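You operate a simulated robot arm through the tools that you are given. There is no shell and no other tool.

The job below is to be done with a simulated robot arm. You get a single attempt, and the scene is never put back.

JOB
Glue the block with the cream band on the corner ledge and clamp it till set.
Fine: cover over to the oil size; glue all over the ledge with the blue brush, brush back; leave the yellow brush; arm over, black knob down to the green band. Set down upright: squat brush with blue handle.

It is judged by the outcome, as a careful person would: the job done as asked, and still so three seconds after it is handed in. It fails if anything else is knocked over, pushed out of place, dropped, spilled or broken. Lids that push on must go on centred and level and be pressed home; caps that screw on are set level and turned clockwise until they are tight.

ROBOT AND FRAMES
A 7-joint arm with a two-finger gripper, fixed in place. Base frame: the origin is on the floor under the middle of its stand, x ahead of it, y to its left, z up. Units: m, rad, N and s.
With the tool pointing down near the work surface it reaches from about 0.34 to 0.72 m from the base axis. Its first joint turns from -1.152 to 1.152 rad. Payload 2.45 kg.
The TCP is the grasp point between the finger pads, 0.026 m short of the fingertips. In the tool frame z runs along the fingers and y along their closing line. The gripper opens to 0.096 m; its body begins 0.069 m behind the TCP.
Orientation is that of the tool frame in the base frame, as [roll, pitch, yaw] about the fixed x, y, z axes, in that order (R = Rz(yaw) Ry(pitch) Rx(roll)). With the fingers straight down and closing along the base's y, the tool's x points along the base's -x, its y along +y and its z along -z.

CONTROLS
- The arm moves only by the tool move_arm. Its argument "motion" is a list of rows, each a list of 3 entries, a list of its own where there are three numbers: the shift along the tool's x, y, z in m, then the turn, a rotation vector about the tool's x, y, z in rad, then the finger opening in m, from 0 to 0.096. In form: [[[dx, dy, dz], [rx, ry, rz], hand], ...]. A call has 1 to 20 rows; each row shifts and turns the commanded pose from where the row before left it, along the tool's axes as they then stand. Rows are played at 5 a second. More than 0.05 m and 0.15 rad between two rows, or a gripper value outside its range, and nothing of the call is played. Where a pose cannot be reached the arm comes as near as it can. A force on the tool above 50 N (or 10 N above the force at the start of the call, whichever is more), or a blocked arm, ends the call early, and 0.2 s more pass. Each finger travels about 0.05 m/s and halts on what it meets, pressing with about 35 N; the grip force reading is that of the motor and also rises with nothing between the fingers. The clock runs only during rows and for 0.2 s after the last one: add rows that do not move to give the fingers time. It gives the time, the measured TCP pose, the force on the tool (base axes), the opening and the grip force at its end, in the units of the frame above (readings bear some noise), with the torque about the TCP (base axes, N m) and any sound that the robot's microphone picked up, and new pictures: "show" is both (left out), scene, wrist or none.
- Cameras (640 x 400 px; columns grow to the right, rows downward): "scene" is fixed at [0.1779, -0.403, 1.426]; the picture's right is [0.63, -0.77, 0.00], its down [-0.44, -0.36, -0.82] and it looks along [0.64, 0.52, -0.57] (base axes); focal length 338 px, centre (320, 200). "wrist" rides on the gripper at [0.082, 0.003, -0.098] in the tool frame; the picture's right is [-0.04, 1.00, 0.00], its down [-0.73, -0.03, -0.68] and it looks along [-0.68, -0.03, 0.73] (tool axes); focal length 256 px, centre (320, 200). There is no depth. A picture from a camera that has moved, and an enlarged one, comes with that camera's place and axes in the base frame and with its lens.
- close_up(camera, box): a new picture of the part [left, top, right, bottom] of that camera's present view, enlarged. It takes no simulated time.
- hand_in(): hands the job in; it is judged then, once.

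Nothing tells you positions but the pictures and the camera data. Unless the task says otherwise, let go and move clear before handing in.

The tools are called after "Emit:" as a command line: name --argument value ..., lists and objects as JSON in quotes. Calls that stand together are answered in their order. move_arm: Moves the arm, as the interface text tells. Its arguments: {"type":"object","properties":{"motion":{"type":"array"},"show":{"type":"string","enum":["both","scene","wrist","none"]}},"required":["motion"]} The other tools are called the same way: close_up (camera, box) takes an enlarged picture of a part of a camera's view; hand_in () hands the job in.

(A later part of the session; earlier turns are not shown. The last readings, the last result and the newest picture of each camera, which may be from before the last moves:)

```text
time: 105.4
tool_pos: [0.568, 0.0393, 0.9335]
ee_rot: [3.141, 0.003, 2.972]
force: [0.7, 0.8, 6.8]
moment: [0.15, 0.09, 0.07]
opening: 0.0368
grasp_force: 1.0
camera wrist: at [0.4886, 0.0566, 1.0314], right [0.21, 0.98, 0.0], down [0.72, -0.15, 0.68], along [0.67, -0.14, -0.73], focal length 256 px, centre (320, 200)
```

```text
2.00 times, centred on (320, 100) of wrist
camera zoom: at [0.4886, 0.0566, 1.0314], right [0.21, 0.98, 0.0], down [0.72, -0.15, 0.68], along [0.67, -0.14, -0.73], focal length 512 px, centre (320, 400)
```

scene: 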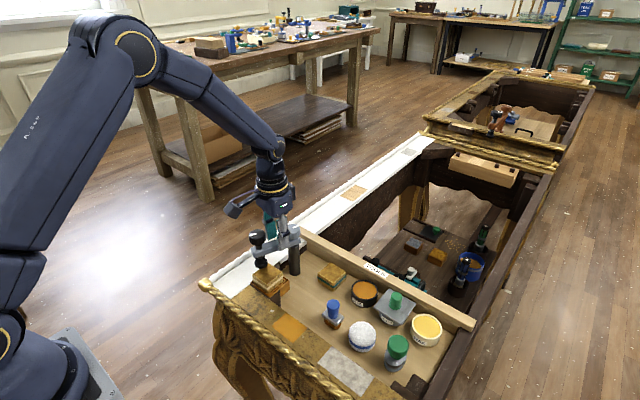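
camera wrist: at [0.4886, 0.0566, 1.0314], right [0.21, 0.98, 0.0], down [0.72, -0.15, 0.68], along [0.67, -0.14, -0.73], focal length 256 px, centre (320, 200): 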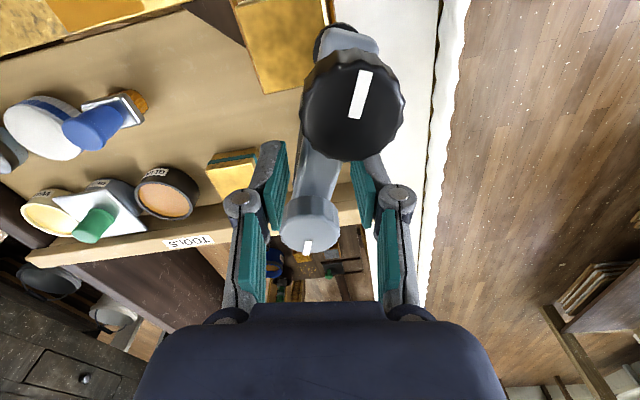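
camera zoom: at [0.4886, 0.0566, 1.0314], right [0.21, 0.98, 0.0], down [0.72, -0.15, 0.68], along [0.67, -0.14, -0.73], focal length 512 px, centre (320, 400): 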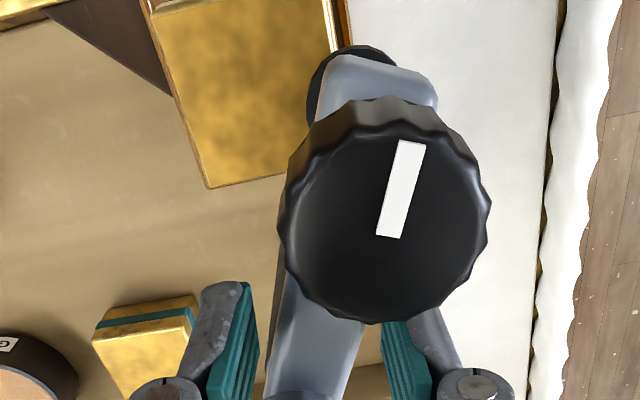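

The foot is moving over the block's edge with clearance. I keep swinging until the foot is centred on the block.

Emit:
move_arm --motion '[[[-0.0002, -0.0048, -0.001], [0, 0, -0.14], 0.035], [[-0.0002, -0.0048, 0], [0, 0, -0.14], 0.035], [[0, 0, 0], [0, 0, 0], 0.035]]' --show "none"

Emit:
close_up --camera "scene" --box '[230, 180, 330, 300]'

Emit:
close_up --camera "wrist" --box '[210, 0, 430, 200]'

```text
time: 106.2
tool_pos: [0.5671, 0.0302, 0.9332]
ee_rot: [-3.141, 0.002, -3.032]
force: [0.9, -0.3, -0.3]
moment: [0.03, -0.02, 0.0]
opening: 0.0351
grasp_force: 0.0
```

```text
3.33 times, centred on (280, 240) of scene
camera zoom: at [0.1779, -0.403, 1.426], right [0.63, -0.77, 0.0], down [-0.44, -0.36, -0.82], along [0.64, 0.52, -0.57], focal length 1128 px, centre (453, 67)
```

zoom: 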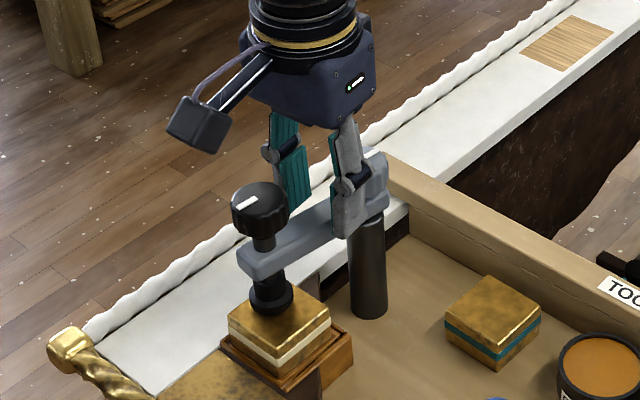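

```text
2.00 times, centred on (320, 100) of wrist
camera zoom: at [0.4867, 0.0243, 1.0319], right [-0.07, 1.0, 0.0], down [0.73, 0.05, 0.68], along [0.68, 0.05, -0.73], focal length 512 px, centre (320, 400)
```

zoom: 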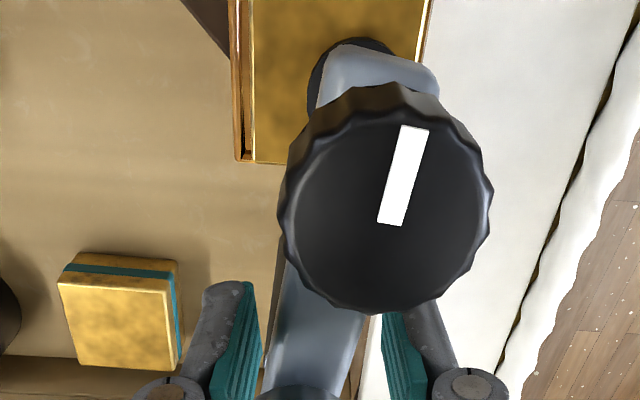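

The foot is nearly over the block centre. I nudge the bar slightly further.

Emit:
move_arm --motion '[[[0, -0.0025, 0], [0, 0, -0.07], 0.035], [[0, 0, 0], [0, 0, 0], 0.035]]' --show "none"

Emit:
close_up --camera "scene" --box '[240, 200, 320, 300]'

Emit:
close_up --camera "wrist" --box '[210, 0, 430, 200]'

```text
time: 106.8
tool_pos: [0.568, 0.0263, 0.9338]
ee_rot: [-3.141, 0.003, -2.965]
force: [-0.2, 0.5, 0.1]
moment: [0.04, 0.01, -0.05]
opening: 0.0353
grasp_force: 0.0
```

```text
4.00 times, centred on (280, 250) of scene
camera zoom: at [0.1779, -0.403, 1.426], right [0.63, -0.77, 0.0], down [-0.44, -0.36, -0.82], along [0.64, 0.52, -0.57], focal length 1354 px, centre (480, 0)
```

zoom: 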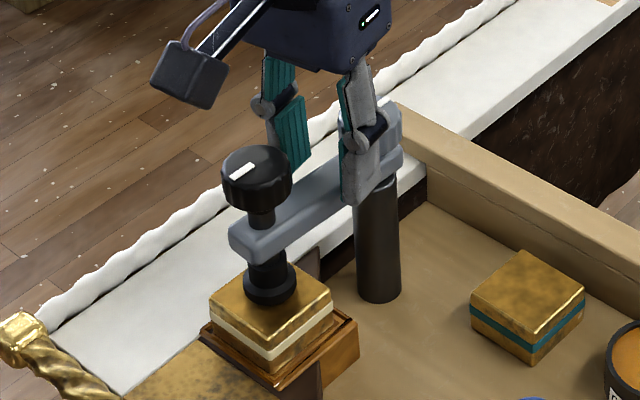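

```text
2.00 times, centred on (320, 100) of wrist
camera zoom: at [0.4881, 0.0165, 1.0323], right [-0.14, 0.99, 0.0], down [0.73, 0.1, 0.68], along [0.67, 0.09, -0.73], focal length 512 px, centre (320, 400)
```

zoom: 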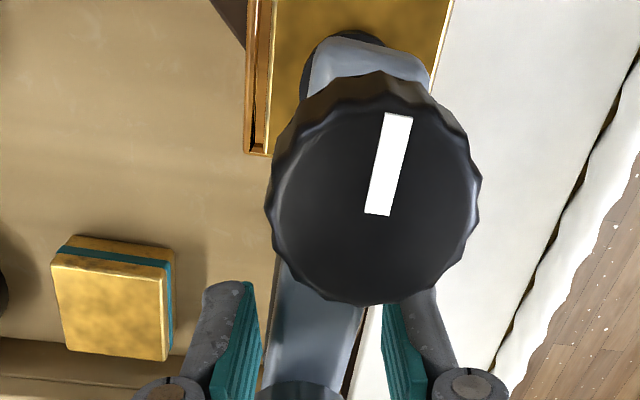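

The knob and foot are now over the block at about (0.517, 0.029). I open, lift clear, and look closely at the spindle for the green band.

Emit:
move_arm --motion '[[[0, 0.002, 0], [0, 0, 0], 0.05], [[0, 0, 0], [0, 0, 0], 0.055], [[0, 0, -0.03], [0, 0, 0], 0.055], [[0, 0, -0.04], [0, 0, 0], 0.055], [[0, 0, -0.02], [0, 0, 0.1], 0.055], [[0, 0, 0], [0, 0, 0.076], 0.055]]'

Emit:
close_up --camera "scene" --box '[245, 205, 315, 295]'

Emit:
close_up --camera "wrist" --box '[210, 0, 430, 200]'

```text
time: 108.2
tool_pos: [0.5694, 0.03, 1.0239]
ee_rot: [3.141, 0.001, -3.141]
force: [-1.3, 0.9, -0.2]
moment: [0.01, -0.01, -0.02]
opening: 0.055
grasp_force: 0.0
camera wrist: at [0.4875, 0.0338, 1.1226], right [0.04, 1.0, 0.0], down [0.73, -0.03, 0.68], along [0.68, -0.03, -0.73], focal length 256 px, centre (320, 200)
```

scene: 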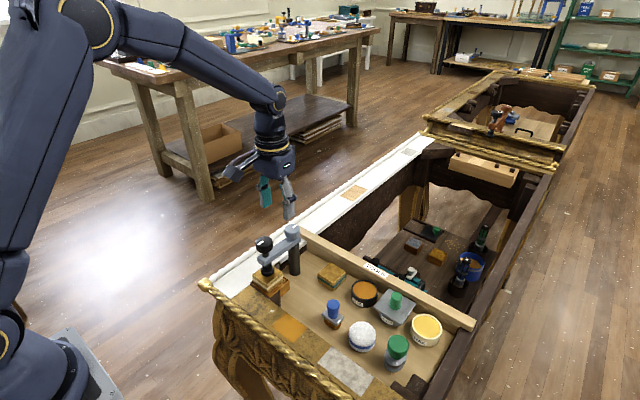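
wrist: 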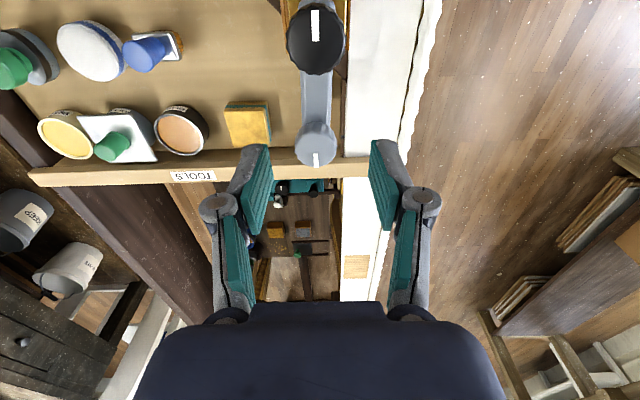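

```text
4.44 times, centred on (280, 250) of scene
camera zoom: at [0.1779, -0.403, 1.426], right [0.63, -0.77, 0.0], down [-0.44, -0.36, -0.82], along [0.64, 0.52, -0.57], focal length 1504 px, centre (498, -22)
```

zoom: 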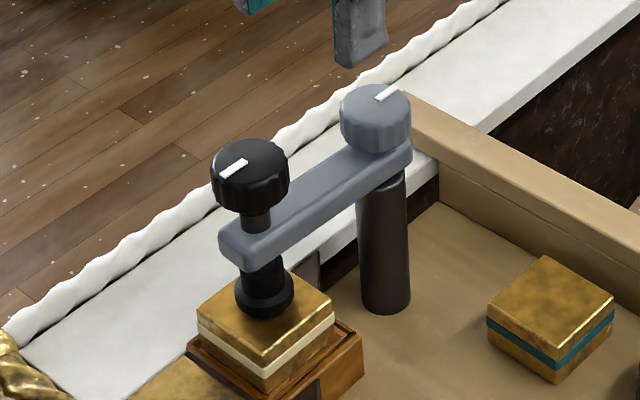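

```text
2.00 times, centred on (320, 100) of wrist
camera zoom: at [0.4875, 0.0338, 1.1226], right [0.04, 1.0, 0.0], down [0.73, -0.03, 0.68], along [0.68, -0.03, -0.73], focal length 512 px, centre (320, 400)
```

zoom: 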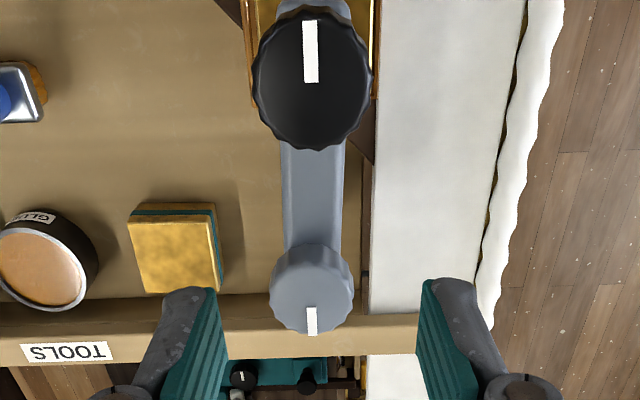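

The arm is over; the knob is at about (0.521, 0.030) with its top near z 0.951. I move above it to grip it.

Emit:
move_arm --motion '[[[0.0243, 0, 0.01], [0, 0, 0], 0.06], [[0.0243, 0, 0.019], [0, 0, 0], 0.06], [[0, 0, 0], [0, 0, 0], 0.06]]' --show "none"

Emit:
close_up --camera "wrist" --box '[210, 40, 430, 220]'

Emit:
close_up --camera "scene" --box '[235, 190, 315, 295]'

```text
time: 109.0
tool_pos: [0.5208, 0.0304, 0.9944]
ee_rot: [3.141, 0.0, -3.139]
force: [-0.3, -0.3, -0.1]
moment: [-0.02, 0.02, -0.01]
opening: 0.0599
grasp_force: 0.0
```

```text
2.22 times, centred on (320, 130) of wrist
camera zoom: at [0.4394, 0.0333, 1.0937], right [0.04, 1.0, 0.0], down [0.73, -0.03, 0.68], along [0.68, -0.03, -0.73], focal length 569 px, centre (320, 356)
```

zoom: 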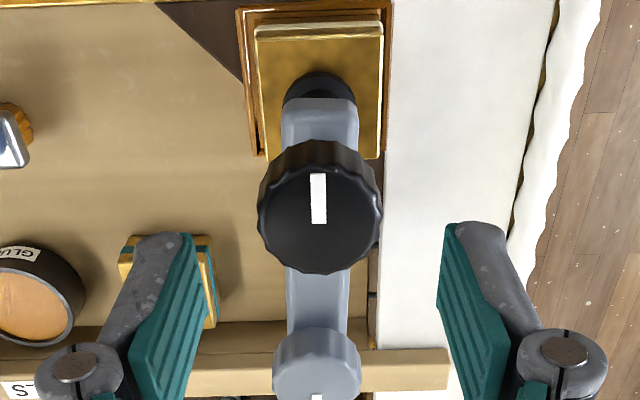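

```text
3.81 times, centred on (275, 242) of scene
camera zoom: at [0.1779, -0.403, 1.426], right [0.63, -0.77, 0.0], down [-0.44, -0.36, -0.82], along [0.64, 0.52, -0.57], focal length 1290 px, centre (491, 38)
```

zoom: 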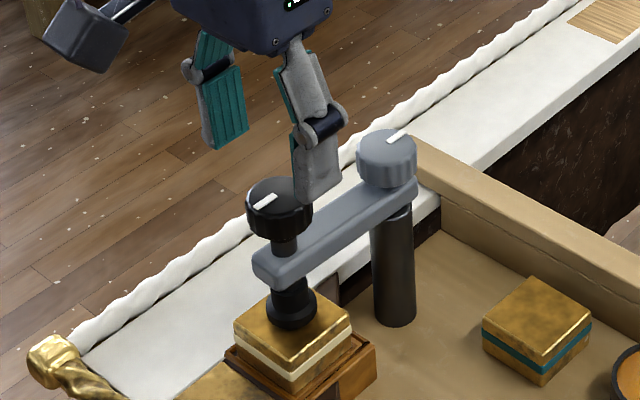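

The knob is directly below and the foot is centred over the block. I lower the fingers around the knob and grip it.

Emit:
move_arm --motion '[[[0.0015, -0.0005, 0.02], [0, 0, 0], 0.06], [[0, 0, 0.019], [0, 0, 0], 0.055], [[0, 0, 0], [0, 0, 0], 0.045], [[0, 0, 0], [0, 0, 0], 0.03], [[0, 0, 0], [0, 0, 0], 0.02], [[0, 0, 0], [0, 0, 0], 0.02]]' --show "none"

Emit:
close_up --camera "wrist" --box '[210, 40, 430, 220]'

Emit:
close_up --camera "scene" --box '[235, 190, 315, 295]'

```text
time: 110.4
tool_pos: [0.5179, 0.0284, 0.955]
ee_rot: [3.14, 0.002, -3.14]
force: [-0.4, 4.8, -0.3]
moment: [0.11, -0.11, -0.04]
opening: 0.0349
grasp_force: 45.0
```

```text
2.22 times, centred on (320, 130) of wrist
camera zoom: at [0.438, 0.0325, 1.0534], right [0.04, 1.0, 0.0], down [0.73, -0.03, 0.68], along [0.68, -0.02, -0.73], focal length 569 px, centre (320, 356)
```

zoom: 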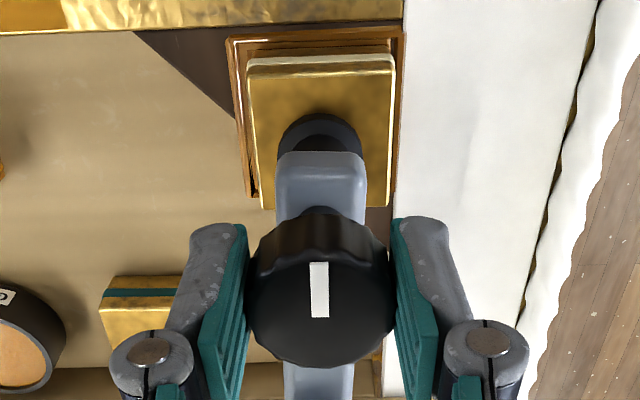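

```text
3.81 times, centred on (275, 242) of scene
camera zoom: at [0.1779, -0.4029, 1.4261], right [0.63, -0.77, 0.0], down [-0.44, -0.36, -0.82], along [0.64, 0.52, -0.57], focal length 1290 px, centre (491, 38)
```

zoom: 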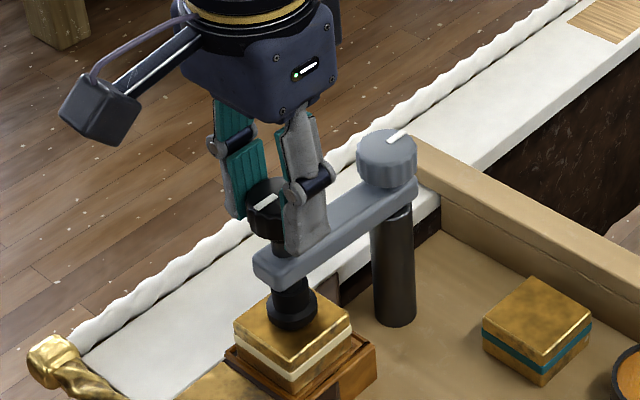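

The knob is gripped at 35 mm. I try a small clockwise turn and watch the torque and height.

Emit:
move_arm --motion '[[[0, 0, 0], [0, 0, 0.12], 0.02], [[0, 0, 0], [0, 0, 0.12], 0.02], [[0, 0, 0], [0, 0, 0.12], 0.02], [[0, 0, 0], [0, 0, 0], 0.02]]' --show "none"

Emit:
close_up --camera "wrist" --box '[210, 40, 430, 220]'

Emit:
close_up --camera "scene" --box '[235, 190, 315, 295]'

```text
time: 111.4
tool_pos: [0.5197, 0.0293, 0.9546]
ee_rot: [3.139, 0.001, 2.784]
force: [8.8, 14.5, -15.6]
moment: [0.22, -0.46, 0.09]
opening: 0.0353
grasp_force: 45.0
```

```text
2.22 times, centred on (320, 130) of wrist
camera zoom: at [0.4444, 0.0619, 1.0534], right [0.39, 0.92, 0.0], down [0.68, -0.29, 0.68], along [0.63, -0.26, -0.73], focal length 569 px, centre (320, 356)
```

zoom: 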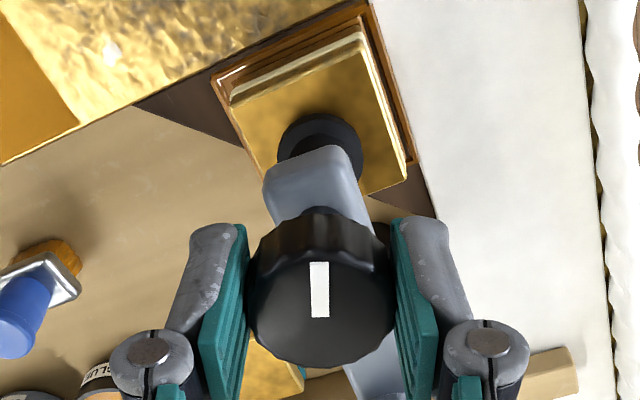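

```text
3.81 times, centred on (275, 242) of scene
camera zoom: at [0.1784, -0.4026, 1.4261], right [0.63, -0.77, 0.0], down [-0.44, -0.36, -0.82], along [0.64, 0.52, -0.57], focal length 1290 px, centre (491, 38)
```

zoom: 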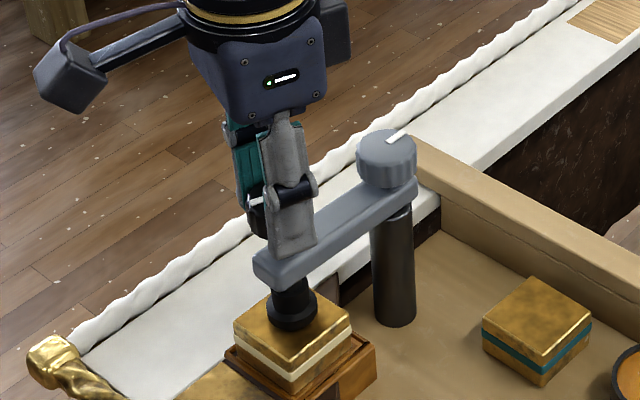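

The knob turns with my grip and pulls downward, so it is a screw. I lower slightly to find how far it descends per turn.

Emit:
move_arm --motion '[[[0, 0, 0.0005], [0, 0, 0], 0.02], [[0, 0, 0], [0, 0, 0], 0.02]]' --show "none"

Emit:
move_arm --motion '[[[0, 0, 0.0005], [0, 0, 0], 0.02], [[0, 0, 0], [0, 0, 0], 0.02]]' --show "none"

```text
time: 112.0
tool_pos: [0.5192, 0.0293, 0.9541]
ee_rot: [3.139, 0.001, 2.784]
force: [9.3, 17.0, -3.8]
moment: [0.59, 0.27, 0.08]
opening: 0.0348
grasp_force: 44.7
```

```text
time: 112.6
tool_pos: [0.5198, 0.0303, 0.9538]
ee_rot: [3.141, 0.002, 2.785]
force: [9.4, 20.7, 0.6]
moment: [0.55, -0.14, 0.07]
opening: 0.035
grasp_force: 44.6
```

About 0.7 mm of descent for 0.36 rad. I re-centre on the knob and continue turning clockwise, following it down.

Emit:
move_arm --motion '[[[0, 0.0008, 0], [0, 0, 0], 0.02], [[0, 0, 0.0002], [0, 0, 0.12], 0.02], [[0, 0, 0.0002], [0, 0, 0.12], 0.02], [[0, 0, 0.0002], [0, 0, 0.12], 0.02], [[0, 0, 0.0002], [0, 0, 0.12], 0.02], [[0, 0, 0], [0, 0, 0], 0.02]]' --show "none"

Emit:
close_up --camera "scene" --box '[235, 190, 315, 295]'

Emit:
close_up --camera "wrist" --box '[210, 40, 430, 220]'

```text
time: 114.0
tool_pos: [0.5183, 0.0313, 0.9526]
ee_rot: [3.138, 0.002, 2.302]
force: [15.4, 17.5, 0.0]
moment: [0.56, -0.22, 0.06]
opening: 0.0348
grasp_force: 44.7
```

```text
3.81 times, centred on (275, 242) of scene
camera zoom: at [0.1783, -0.4026, 1.4261], right [0.63, -0.77, 0.0], down [-0.44, -0.36, -0.82], along [0.64, 0.52, -0.57], focal length 1290 px, centre (491, 38)
```

zoom: 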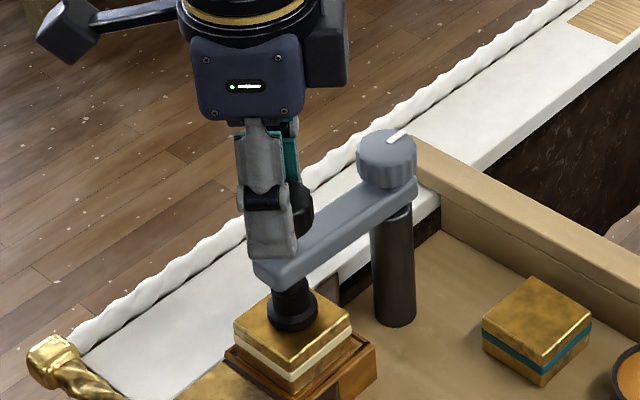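

```text
2.22 times, centred on (320, 130) of wrist
camera zoom: at [0.4682, 0.0942, 1.052], right [0.77, 0.64, 0.0], down [0.47, -0.57, 0.68], along [0.43, -0.52, -0.73], focal length 569 px, centre (320, 356)
```

zoom: 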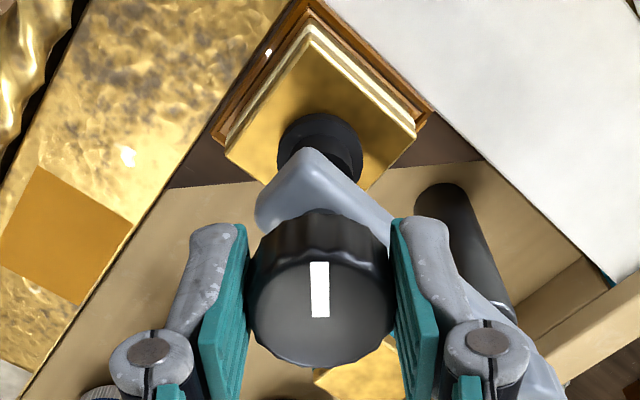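

Descent tracks well. There's a steady sideways load of about 22 N in the grip direction, so I re-centre further along that line.

Emit:
move_arm --motion '[[[0, 0.001, 0], [0, 0, 0], 0.02], [[0, 0, 0], [0, 0, 0], 0.02]]' --show "none"

Emit:
move_arm --motion '[[[0, 0.001, 0], [0, 0, 0], 0.02], [[0, 0, 0], [0, 0, 0], 0.02]]' --show "none"

```text
time: 114.6
tool_pos: [0.5201, 0.0315, 0.9524]
ee_rot: [-3.141, 0.005, 2.304]
force: [12.3, 14.1, -0.1]
moment: [0.26, -0.41, 0.07]
opening: 0.0348
grasp_force: 44.8
```

```text
time: 115.2
tool_pos: [0.519, 0.0313, 0.9522]
ee_rot: [-3.141, 0.0, 2.303]
force: [5.9, 11.6, 4.4]
moment: [-0.09, -0.38, 0.04]
opening: 0.035
grasp_force: 45.5
```

Emit:
move_arm --motion '[[[0, 0.001, 0], [0, 0, 0], 0.02], [[0, 0, 0.0002], [0, 0, 0.12], 0.02], [[0, 0, 0.0002], [0, 0, 0.12], 0.02], [[0, 0, 0.0002], [0, 0, 0.12], 0.02], [[0, 0, 0.0002], [0, 0, 0.12], 0.02], [[0, 0, 0.0002], [0, 0, 0.12], 0.02], [[0, 0, 0.0002], [0, 0, 0.12], 0.02], [[0, 0, 0], [0, 0, 0], 0.02]]' --show "none"

Emit:
close_up --camera "scene" --box '[235, 190, 315, 295]'

Emit:
close_up --camera "wrist" --box '[210, 40, 430, 220]'

```text
time: 117.0
tool_pos: [0.5218, 0.0312, 0.952]
ee_rot: [3.138, 0.0, 1.58]
force: [11.1, 9.4, 2.2]
moment: [-0.13, -0.33, 0.03]
opening: 0.0347
grasp_force: 45.0
```

```text
3.81 times, centred on (275, 242) of scene
camera zoom: at [0.1782, -0.4028, 1.4261], right [0.63, -0.77, 0.0], down [-0.44, -0.36, -0.82], along [0.64, 0.52, -0.57], focal length 1290 px, centre (491, 38)
```

zoom: 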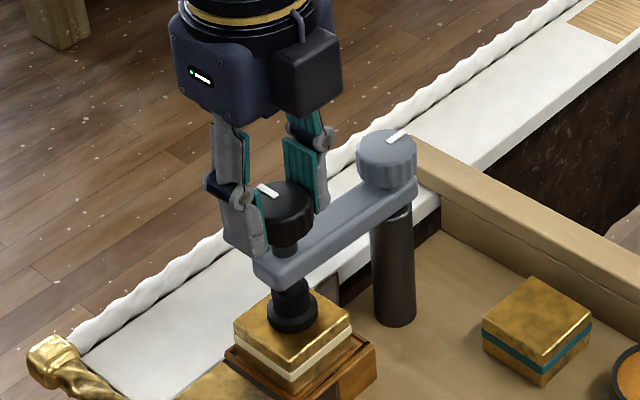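

```text
2.22 times, centred on (320, 130) of wrist
camera zoom: at [0.5244, 0.1138, 1.0505], right [1.0, -0.03, 0.0], down [-0.02, -0.73, 0.68], along [-0.02, -0.68, -0.73], focal length 569 px, centre (320, 356)
```

zoom: 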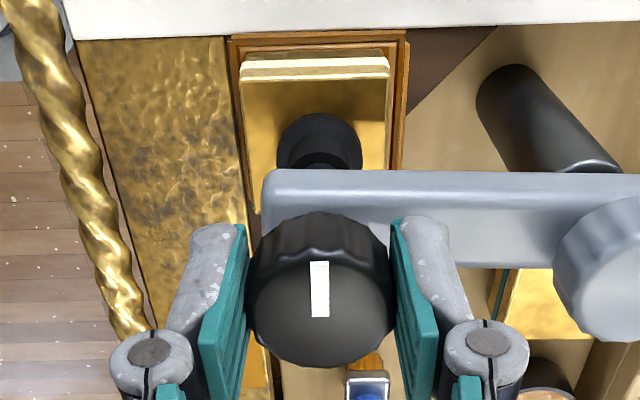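

Turning continues smoothly. I keep going a bit further clockwise to see how much wrist range remains.

Emit:
move_arm --motion '[[[0, 0, 0.0002], [0, 0, 0.12], 0.02], [[0, 0, 0.0002], [0, 0, 0.12], 0.02], [[0, 0, 0.0002], [0, 0, 0.12], 0.02], [[0, 0, 0.0002], [0, 0, 0.12], 0.02], [[0, 0, 0.0002], [0, 0, 0.12], 0.02], [[0, 0, 0], [0, 0, 0], 0.02]]' --show "none"

Emit:
close_up --camera "scene" --box '[235, 190, 315, 295]'

```text
time: 118.4
tool_pos: [0.5234, 0.0322, 0.9507]
ee_rot: [3.137, -0.002, 0.981]
force: [24.7, 6.8, -9.5]
moment: [0.16, -0.57, 0.04]
opening: 0.035
grasp_force: 44.6
```

```text
3.81 times, centred on (275, 242) of scene
camera zoom: at [0.1787, -0.4029, 1.426], right [0.63, -0.77, 0.0], down [-0.44, -0.36, -0.82], along [0.64, 0.52, -0.57], focal length 1290 px, centre (491, 38)
```

zoom: 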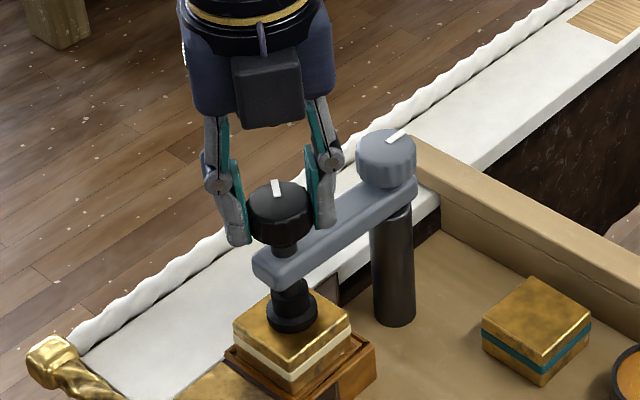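

The wrist still has range, but lateral load is growing. I release, rise, and wind the wrist back counter-clockwise for another stroke.

Emit:
move_arm --motion '[[[0, 0, 0], [0, 0, 0], 0.045], [[0, 0, 0], [0, 0, 0], 0.06], [[0, 0, -0.035], [0, 0, 0], 0.06], [[0, 0, 0], [0, 0, -0.145], 0.06], [[0, 0, 0], [0, 0, -0.145], 0.06], [[0, 0, 0], [0, 0, -0.145], 0.06], [[0, 0, 0], [0, 0, -0.145], 0.06], [[0, 0, 0], [0, 0, -0.145], 0.06], [[0, 0, 0], [0, 0, -0.145], 0.06], [[0, 0, 0], [0, 0, -0.145], 0.06], [[0, 0, 0], [0, 0, -0.145], 0.06], [[0, 0, 0], [0, 0, -0.145], 0.06], [[0, 0, 0], [0, 0, -0.145], 0.06], [[0, 0, 0], [0, 0, -0.145], 0.06], [[0, 0, 0], [0, 0, -0.145], 0.06], [[0, 0, 0], [0, 0, -0.145], 0.06], [[0, 0, 0], [0, 0, -0.145], 0.06], [[0, 0, 0], [0, 0, -0.13], 0.06]]'

Emit:
close_up --camera "scene" --box '[245, 205, 315, 295]'

Emit:
close_up --camera "wrist" --box '[210, 40, 430, 220]'

```text
time: 122.2
tool_pos: [0.5208, 0.0316, 0.9857]
ee_rot: [3.141, 0.002, -3.137]
force: [-0.2, 0.0, -0.2]
moment: [-0.01, 0.01, -0.01]
opening: 0.0599
grasp_force: 0.1
camera wrist: at [0.4396, 0.0349, 1.0848], right [0.04, 1.0, 0.0], down [0.73, -0.03, 0.68], along [0.68, -0.02, -0.73], focal length 256 px, centre (320, 200)
```

scene: 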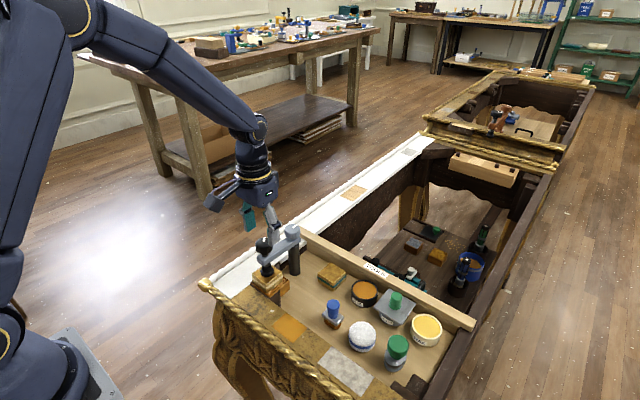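
wrist: 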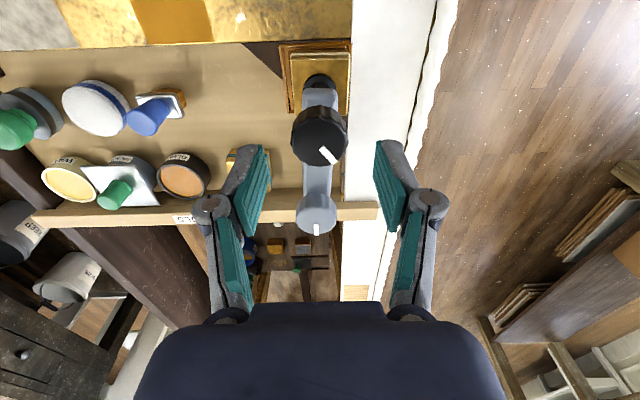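

```text
4.44 times, centred on (280, 250) of scene
camera zoom: at [0.1779, -0.403, 1.426], right [0.63, -0.77, 0.0], down [-0.44, -0.36, -0.82], along [0.64, 0.52, -0.57], focal length 1504 px, centre (498, -22)
```

zoom: 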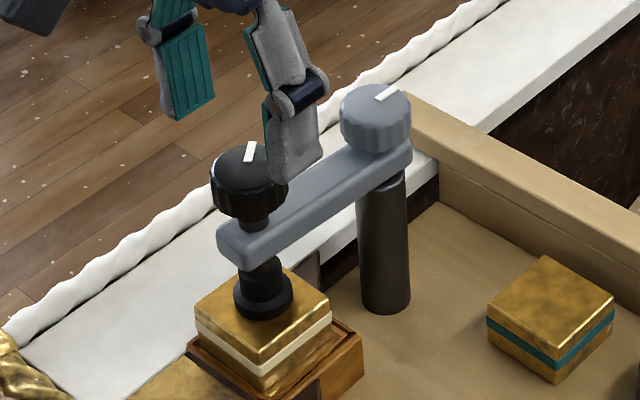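

```text
2.22 times, centred on (320, 130) of wrist
camera zoom: at [0.4396, 0.0349, 1.0848], right [0.04, 1.0, 0.0], down [0.73, -0.03, 0.68], along [0.68, -0.02, -0.73], focal length 569 px, centre (320, 356)
```

zoom: 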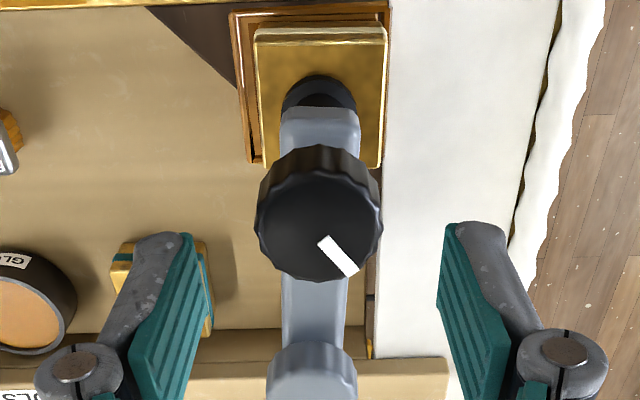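

The foot has come down a few millimetres. I recentre, wind the wrist to the other side, then look before re-gripping.

Emit:
move_arm --motion '[[[0.0025, 0, 0], [0, 0, -0.145], 0.06], [[0, 0, 0], [0, 0, -0.145], 0.06], [[0, 0, 0], [0, 0, -0.145], 0.06], [[0, 0, 0], [0, 0, -0.145], 0.06], [[0, 0, 0], [0, 0, -0.145], 0.06], [[0, 0, 0], [0, 0, -0.145], 0.06], [[0, 0, 0], [0, 0, -0.145], 0.06], [[0, 0, 0], [0, 0, -0.145], 0.06], [[0, 0, 0], [0, 0, -0.145], 0.06], [[0, 0, 0], [0, 0, 0], 0.06]]'

Emit:
close_up --camera "wrist" --box '[210, 40, 430, 220]'

```text
time: 124.4
tool_pos: [0.5186, 0.0307, 0.987]
ee_rot: [3.141, -0.001, -1.831]
force: [-0.3, -0.3, -0.4]
moment: [-0.01, 0.01, 0.0]
opening: 0.06
grasp_force: 0.0
camera wrist: at [0.4945, -0.046, 1.0848], right [-0.95, 0.3, 0.0], down [0.22, 0.7, 0.68], along [0.2, 0.65, -0.73], focal length 256 px, centre (320, 200)
```

scene: 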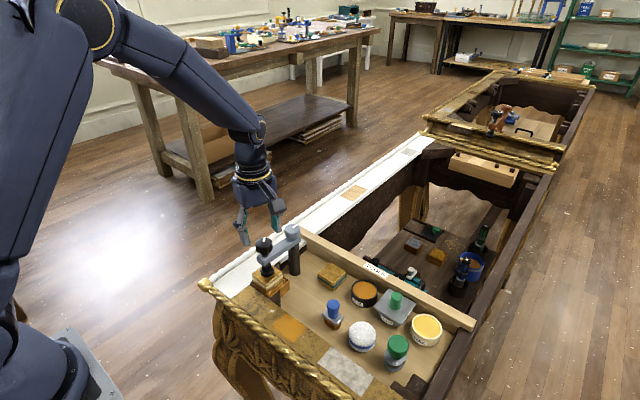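
wrist: 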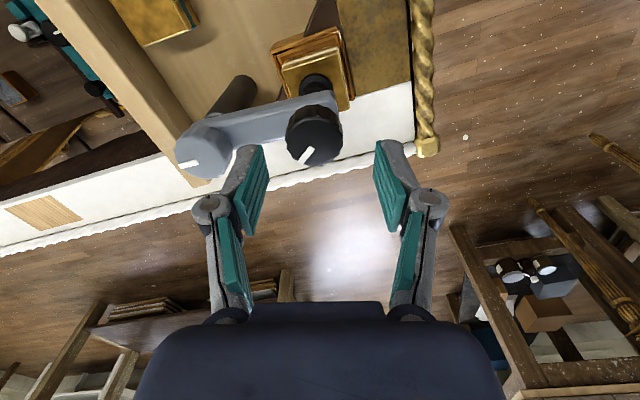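

```text
2.22 times, centred on (320, 130) of wrist
camera zoom: at [0.4945, -0.046, 1.0848], right [-0.95, 0.3, 0.0], down [0.22, 0.7, 0.68], along [0.2, 0.65, -0.73], focal length 569 px, centre (320, 356)
```

zoom: 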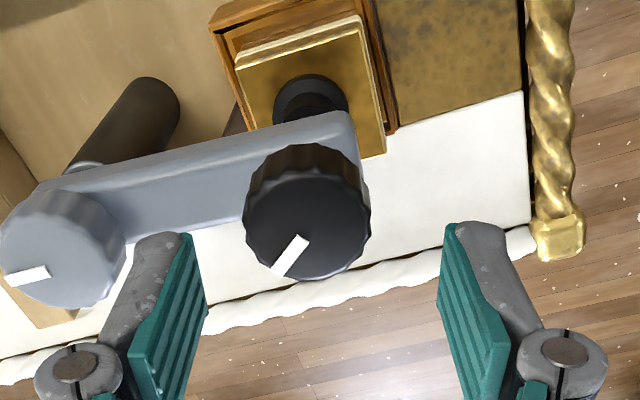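

From both wrist views the knob axis is at about (0.5215, 0.0307) with its top at z≈0.942. I centre on it, descend and re-grip.

Emit:
move_arm --motion '[[[-0.0008, -0.0028, 0], [0, 0, 0], 0.06], [[0, 0, 0.018], [0, 0, 0], 0.06], [[0, 0, 0.015], [0, 0, 0], 0.055], [[0, 0, 0], [0, 0, 0], 0.04], [[0, 0, 0], [0, 0, 0], 0.02], [[0, 0, 0], [0, 0, 0], 0.02]]' --show "none"

Emit:
close_up --camera "wrist" --box '[210, 40, 430, 220]'

Emit:
close_up --camera "scene" --box '[235, 190, 315, 295]'

```text
time: 125.8
tool_pos: [0.5219, 0.0317, 0.9539]
ee_rot: [-3.141, -0.001, -1.835]
force: [5.2, -0.6, -1.4]
moment: [-0.16, -0.1, 0.03]
opening: 0.0346
grasp_force: 40.5
```

```text
2.22 times, centred on (320, 130) of wrist
camera zoom: at [0.498, -0.0455, 1.0528], right [-0.95, 0.3, 0.0], down [0.22, 0.7, 0.68], along [0.21, 0.65, -0.73], focal length 569 px, centre (320, 356)
```

zoom: 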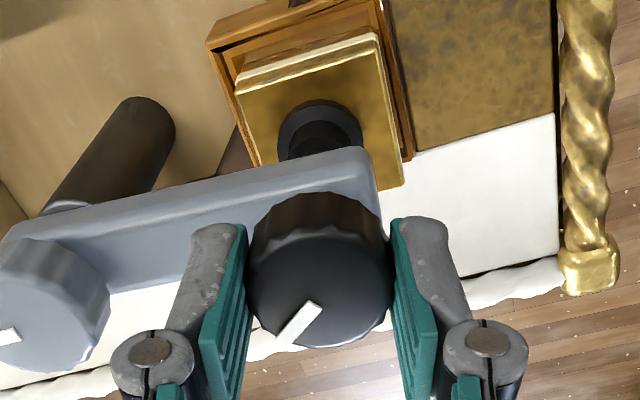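

```text
3.81 times, centred on (275, 242) of scene
camera zoom: at [0.1781, -0.4031, 1.426], right [0.63, -0.77, 0.0], down [-0.44, -0.36, -0.82], along [0.64, 0.52, -0.57], focal length 1290 px, centre (491, 38)
```

zoom: 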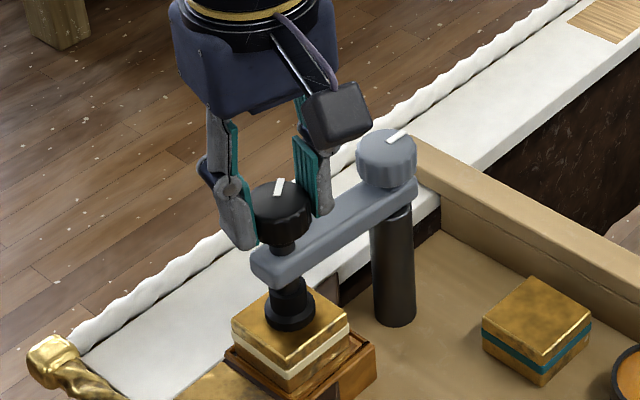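

Well centred this time. I turn clockwise 1.2 rad, following the thread down.

Emit:
move_arm --motion '[[[0, 0, 0.0002], [0, 0, 0.12], 0.02], [[0, 0, 0.0002], [0, 0, 0.12], 0.02], [[0, 0, 0.0002], [0, 0, 0.12], 0.02], [[0, 0, 0.0002], [0, 0, 0.12], 0.02], [[0, 0, 0.0002], [0, 0, 0.12], 0.02], [[0, 0, 0.0002], [0, 0, 0.12], 0.02], [[0, 0, 0.0002], [0, 0, 0.12], 0.02], [[0, 0, 0.0002], [0, 0, 0.12], 0.02], [[0, 0, 0.0002], [0, 0, 0.12], 0.02], [[0, 0, 0.0002], [0, 0, 0.12], 0.02], [[0, 0, 0], [0, 0, 0], 0.02]]' --show "none"

Emit:
close_up --camera "wrist" --box '[210, 40, 430, 220]'

Emit:
close_up --camera "scene" --box '[245, 215, 315, 295]'

```text
time: 128.2
tool_pos: [0.5206, 0.0314, 0.9506]
ee_rot: [3.14, 0.002, -3.039]
force: [12.5, -2.7, 10.2]
moment: [-0.09, -0.64, -0.05]
opening: 0.0343
grasp_force: 45.0
```

```text
2.22 times, centred on (320, 130) of wrist
camera zoom: at [0.4402, 0.0265, 1.0497], right [-0.06, 1.0, 0.0], down [0.73, 0.05, 0.68], along [0.68, 0.04, -0.73], focal length 569 px, centre (320, 356)
```

zoom: 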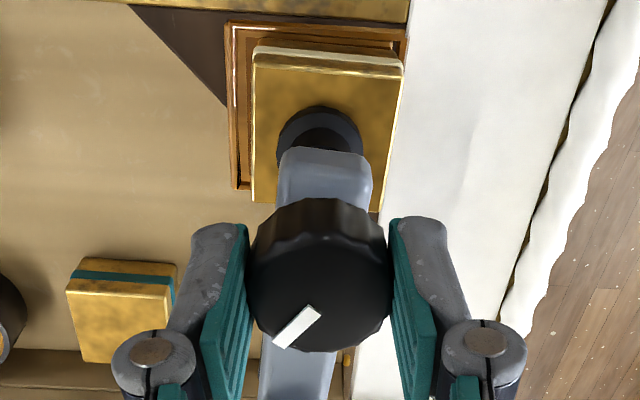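

```text
5.00 times, centred on (280, 255) of scene
camera zoom: at [0.178, -0.4031, 1.426], right [0.63, -0.77, 0.0], down [-0.44, -0.36, -0.82], along [0.64, 0.52, -0.57], focal length 1692 px, centre (520, -75)
```

zoom: 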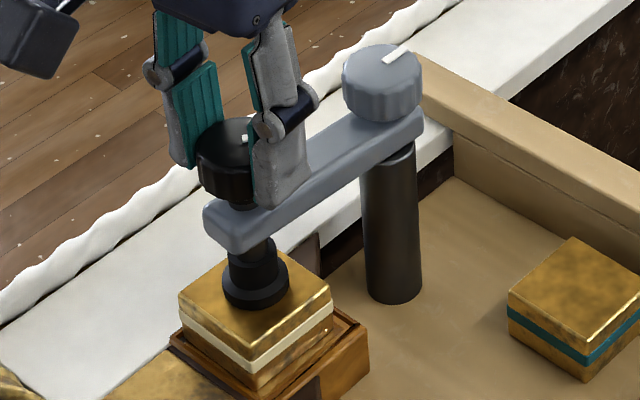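

Turning smoothly with the foot approaching the block. I continue with slightly less downward feed.

Emit:
move_arm --motion '[[[0, 0, 0.0], [0, 0, 0.12], 0.02], [[0, 0, 0.0001], [0, 0, 0.12], 0.02], [[0, 0, 0.0002], [0, 0, 0.12], 0.02], [[0, 0, 0.0002], [0, 0, 0.12], 0.02], [[0, 0, 0.0002], [0, 0, 0.12], 0.02], [[0, 0, 0.0002], [0, 0, 0.12], 0.02], [[0, 0, 0.0002], [0, 0, 0.12], 0.02], [[0, 0, 0.0002], [0, 0, 0.12], 0.02], [[0, 0, 0], [0, 0, 0], 0.02]]' --show "none"

Emit:
close_up --camera "scene" --box '[245, 215, 315, 295]'

Emit:
close_up --camera "wrist" --box '[210, 40, 430, 220]'

```text
time: 130.2
tool_pos: [0.5219, 0.0311, 0.9494]
ee_rot: [3.14, 0.001, 2.285]
force: [8.7, 1.9, 8.1]
moment: [-0.13, -0.47, 0.01]
opening: 0.0343
grasp_force: 44.9
```

```text
5.00 times, centred on (280, 255) of scene
camera zoom: at [0.178, -0.403, 1.426], right [0.63, -0.77, 0.0], down [-0.44, -0.36, -0.82], along [0.64, 0.52, -0.57], focal length 1692 px, centre (520, -75)
```

zoom: 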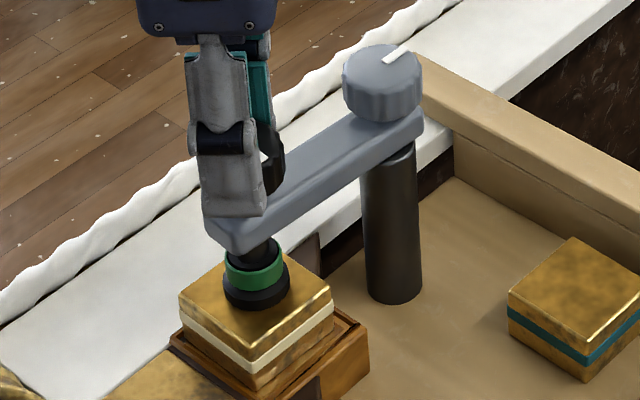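

```text
2.22 times, centred on (320, 130) of wrist
camera zoom: at [0.4711, 0.0956, 1.0484], right [0.78, 0.62, 0.0], down [0.46, -0.57, 0.68], along [0.42, -0.53, -0.73], focal length 569 px, centre (320, 356)
```

zoom: 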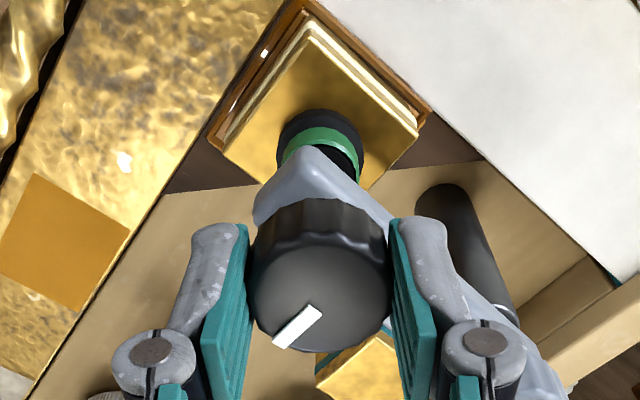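

A green band has appeared on the spindle just above the foot. I stop turning and look closely.

Emit:
close_up --camera "scene" --box '[255, 245, 300, 285]'

Emit:
close_up --camera "wrist" --box '[285, 60, 355, 120]'

```text
10.00 times, centred on (278, 265) of scene
camera zoom: at [0.178, -0.403, 1.426], right [0.63, -0.77, 0.0], down [-0.44, -0.36, -0.82], along [0.64, 0.52, -0.57], focal length 3385 px, centre (745, -450)
```

zoom: 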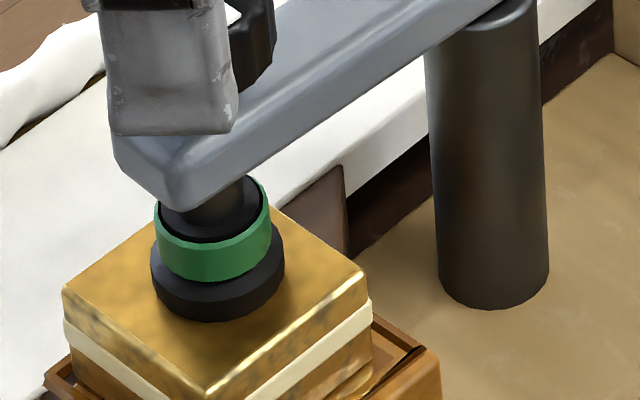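

```text
6.67 times, centred on (320, 90) of wrist
camera zoom: at [0.4711, 0.0956, 1.0484], right [0.78, 0.62, 0.0], down [0.46, -0.57, 0.68], along [0.42, -0.53, -0.73], focal length 1707 px, centre (320, 933)
```

zoom: 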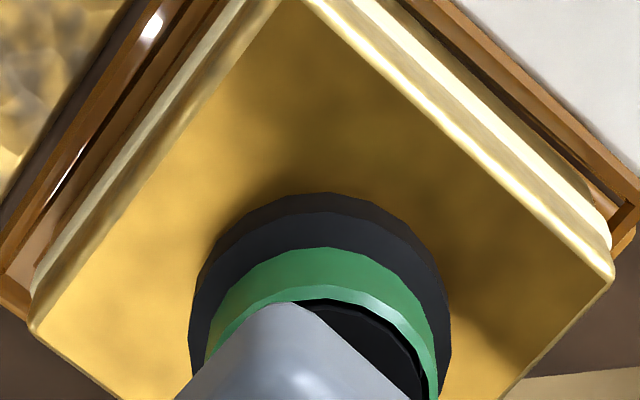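

The band around the foot is now green and the foot is on the block. I relieve my grip load and check it stays green.

Emit:
move_arm --motion '[[[0, 0, -0.0004], [0, 0, 0], 0.02], [[0, 0, 0], [0, 0, 0], 0.04], [[0, 0, 0], [0, 0, 0], 0.055], [[0, 0, 0], [0, 0, 0], 0.06]]' --show "none"

Emit:
close_up --camera "scene" --box '[255, 225, 310, 290]'

Emit:
close_up --camera "wrist" --box '[210, 40, 430, 220]'

```text
time: 131.2
tool_pos: [0.5211, 0.0316, 0.9508]
ee_rot: [3.14, 0.002, 2.287]
force: [0.1, 0.9, -0.1]
moment: [0.01, 0.0, 0.0]
opening: 0.06
grasp_force: 0.0
```

```text
6.15 times, centred on (282, 258) of scene
camera zoom: at [0.1779, -0.403, 1.426], right [0.63, -0.77, 0.0], down [-0.44, -0.36, -0.82], along [0.64, 0.52, -0.57], focal length 2083 px, centre (551, -154)
```

zoom: 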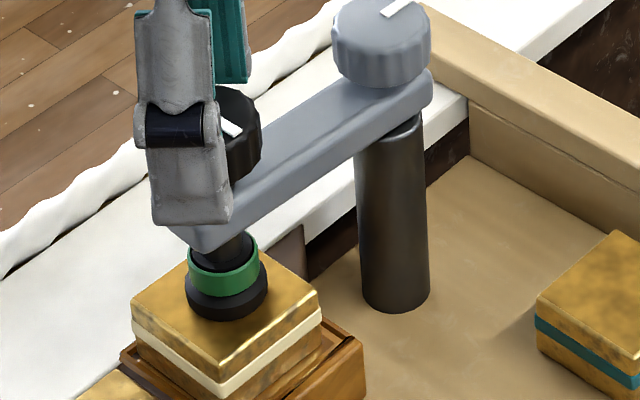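

```text
2.22 times, centred on (320, 130) of wrist
camera zoom: at [0.4706, 0.0957, 1.0491], right [0.78, 0.63, 0.0], down [0.46, -0.57, 0.68], along [0.42, -0.53, -0.73], focal length 569 px, centre (320, 356)
```

zoom: 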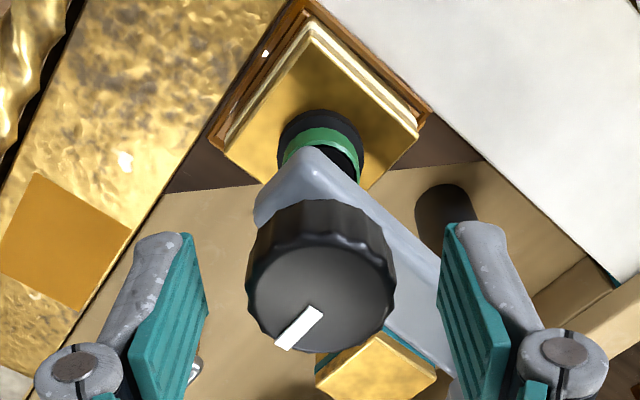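

It stays green with my hand off. I rise straight up and move clear, then wait for the glue to set under the clamp.

Emit:
move_arm --motion '[[[0, 0, -0.03], [0, 0, 0], 0.06], [[0, 0, -0.04], [0, 0, 0], 0.06], [[0, 0, -0.04], [0, 0, -0.14], 0.06], [[0, 0, -0.03], [0, 0, -0.14], 0.06], [[0, 0, 0], [0, 0, -0.14], 0.06], [[0, 0, 0], [0, 0, -0.14], 0.06], [[0, 0, 0], [0, 0, -0.14], 0.06], [[0, 0, 0], [0, 0, -0.14], 0.06], [[0.04, 0, 0], [0, 0, 0], 0.06], [[0.04, 0, 0], [0, 0, 0], 0.06], [[0.03, 0, 0], [0, 0, 0], 0.06], [[0, 0, 0], [0, 0, 0], 0.06], [[0, 0, 0], [0, 0, 0], 0.06], [[0, 0, 0], [0, 0, 0], 0.06], [[0, 0, 0], [0, 0, 0], 0.06], [[0, 0, 0], [0, 0, 0], 0.06], [[0, 0, 0], [0, 0, 0], 0.06], [[0, 0, 0], [0, 0, 0], 0.06]]'

Emit:
close_up --camera "scene" --box '[240, 210, 320, 300]'

Emit:
close_up --camera "scene" --box '[290, 255, 460, 385]'

Emit:
close_up --camera "wrist" --box '[180, 80, 400, 240]'

```text
time: 135.0
tool_pos: [0.4119, 0.0305, 1.0901]
ee_rot: [-3.141, 0.003, 3.125]
force: [0.3, 0.0, 0.1]
moment: [0.01, 0.01, 0.0]
opening: 0.0601
grasp_force: 0.0
camera wrist: at [0.3306, 0.036, 1.1895], right [0.06, 1.0, 0.0], down [0.73, -0.04, 0.68], along [0.68, -0.04, -0.73], focal length 256 px, centre (320, 200)
```

scene: 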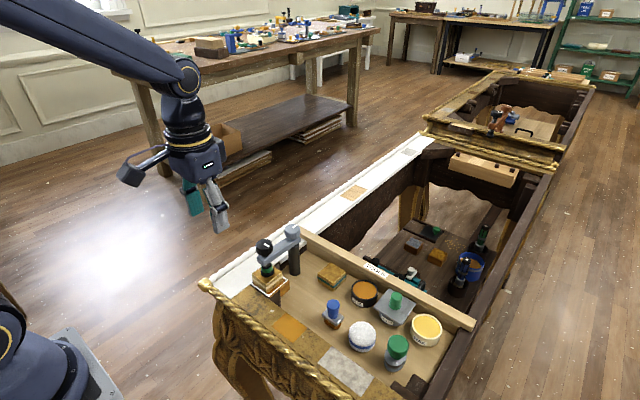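
wrist: 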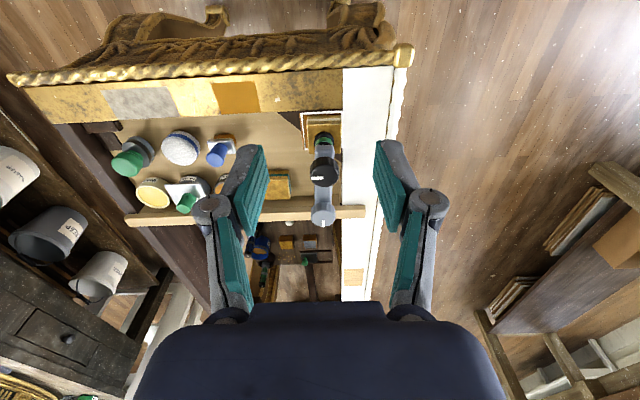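

```text
4.44 times, centred on (280, 255) of scene
camera zoom: at [0.1779, -0.403, 1.426], right [0.63, -0.77, 0.0], down [-0.44, -0.36, -0.82], along [0.64, 0.52, -0.57], focal length 1504 px, centre (498, -44)
```

zoom: 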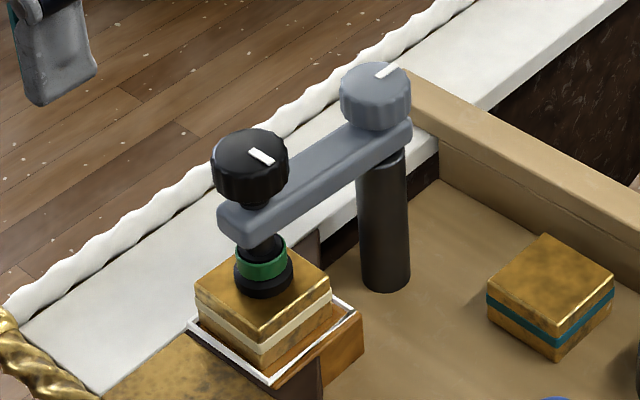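

```text
3.08 times, centred on (375, 320) of scene
camera zoom: at [0.1779, -0.403, 1.426], right [0.63, -0.77, 0.0], down [-0.44, -0.36, -0.82], along [0.64, 0.52, -0.57], focal length 1042 px, centre (151, -169)
```

zoom: 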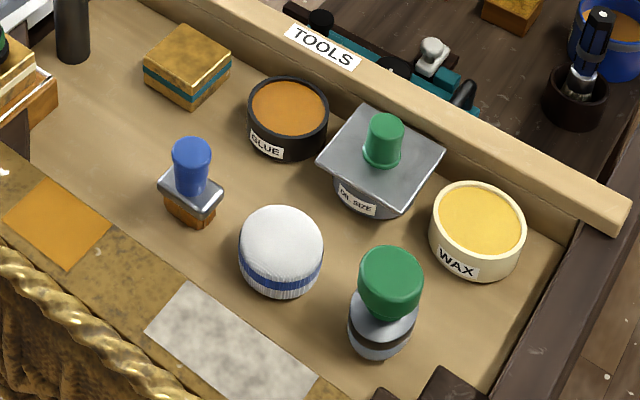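

```text
2.50 times, centred on (290, 160) of wrist
camera zoom: at [0.3306, 0.036, 1.1895], right [0.06, 1.0, 0.0], down [0.73, -0.04, 0.68], along [0.68, -0.04, -0.73], focal length 640 px, centre (395, 300)
```

zoom: 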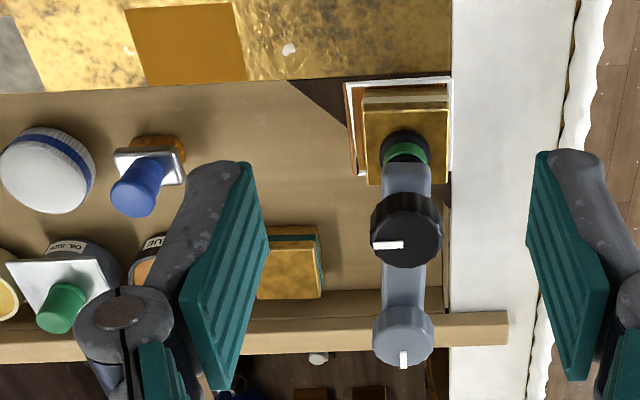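

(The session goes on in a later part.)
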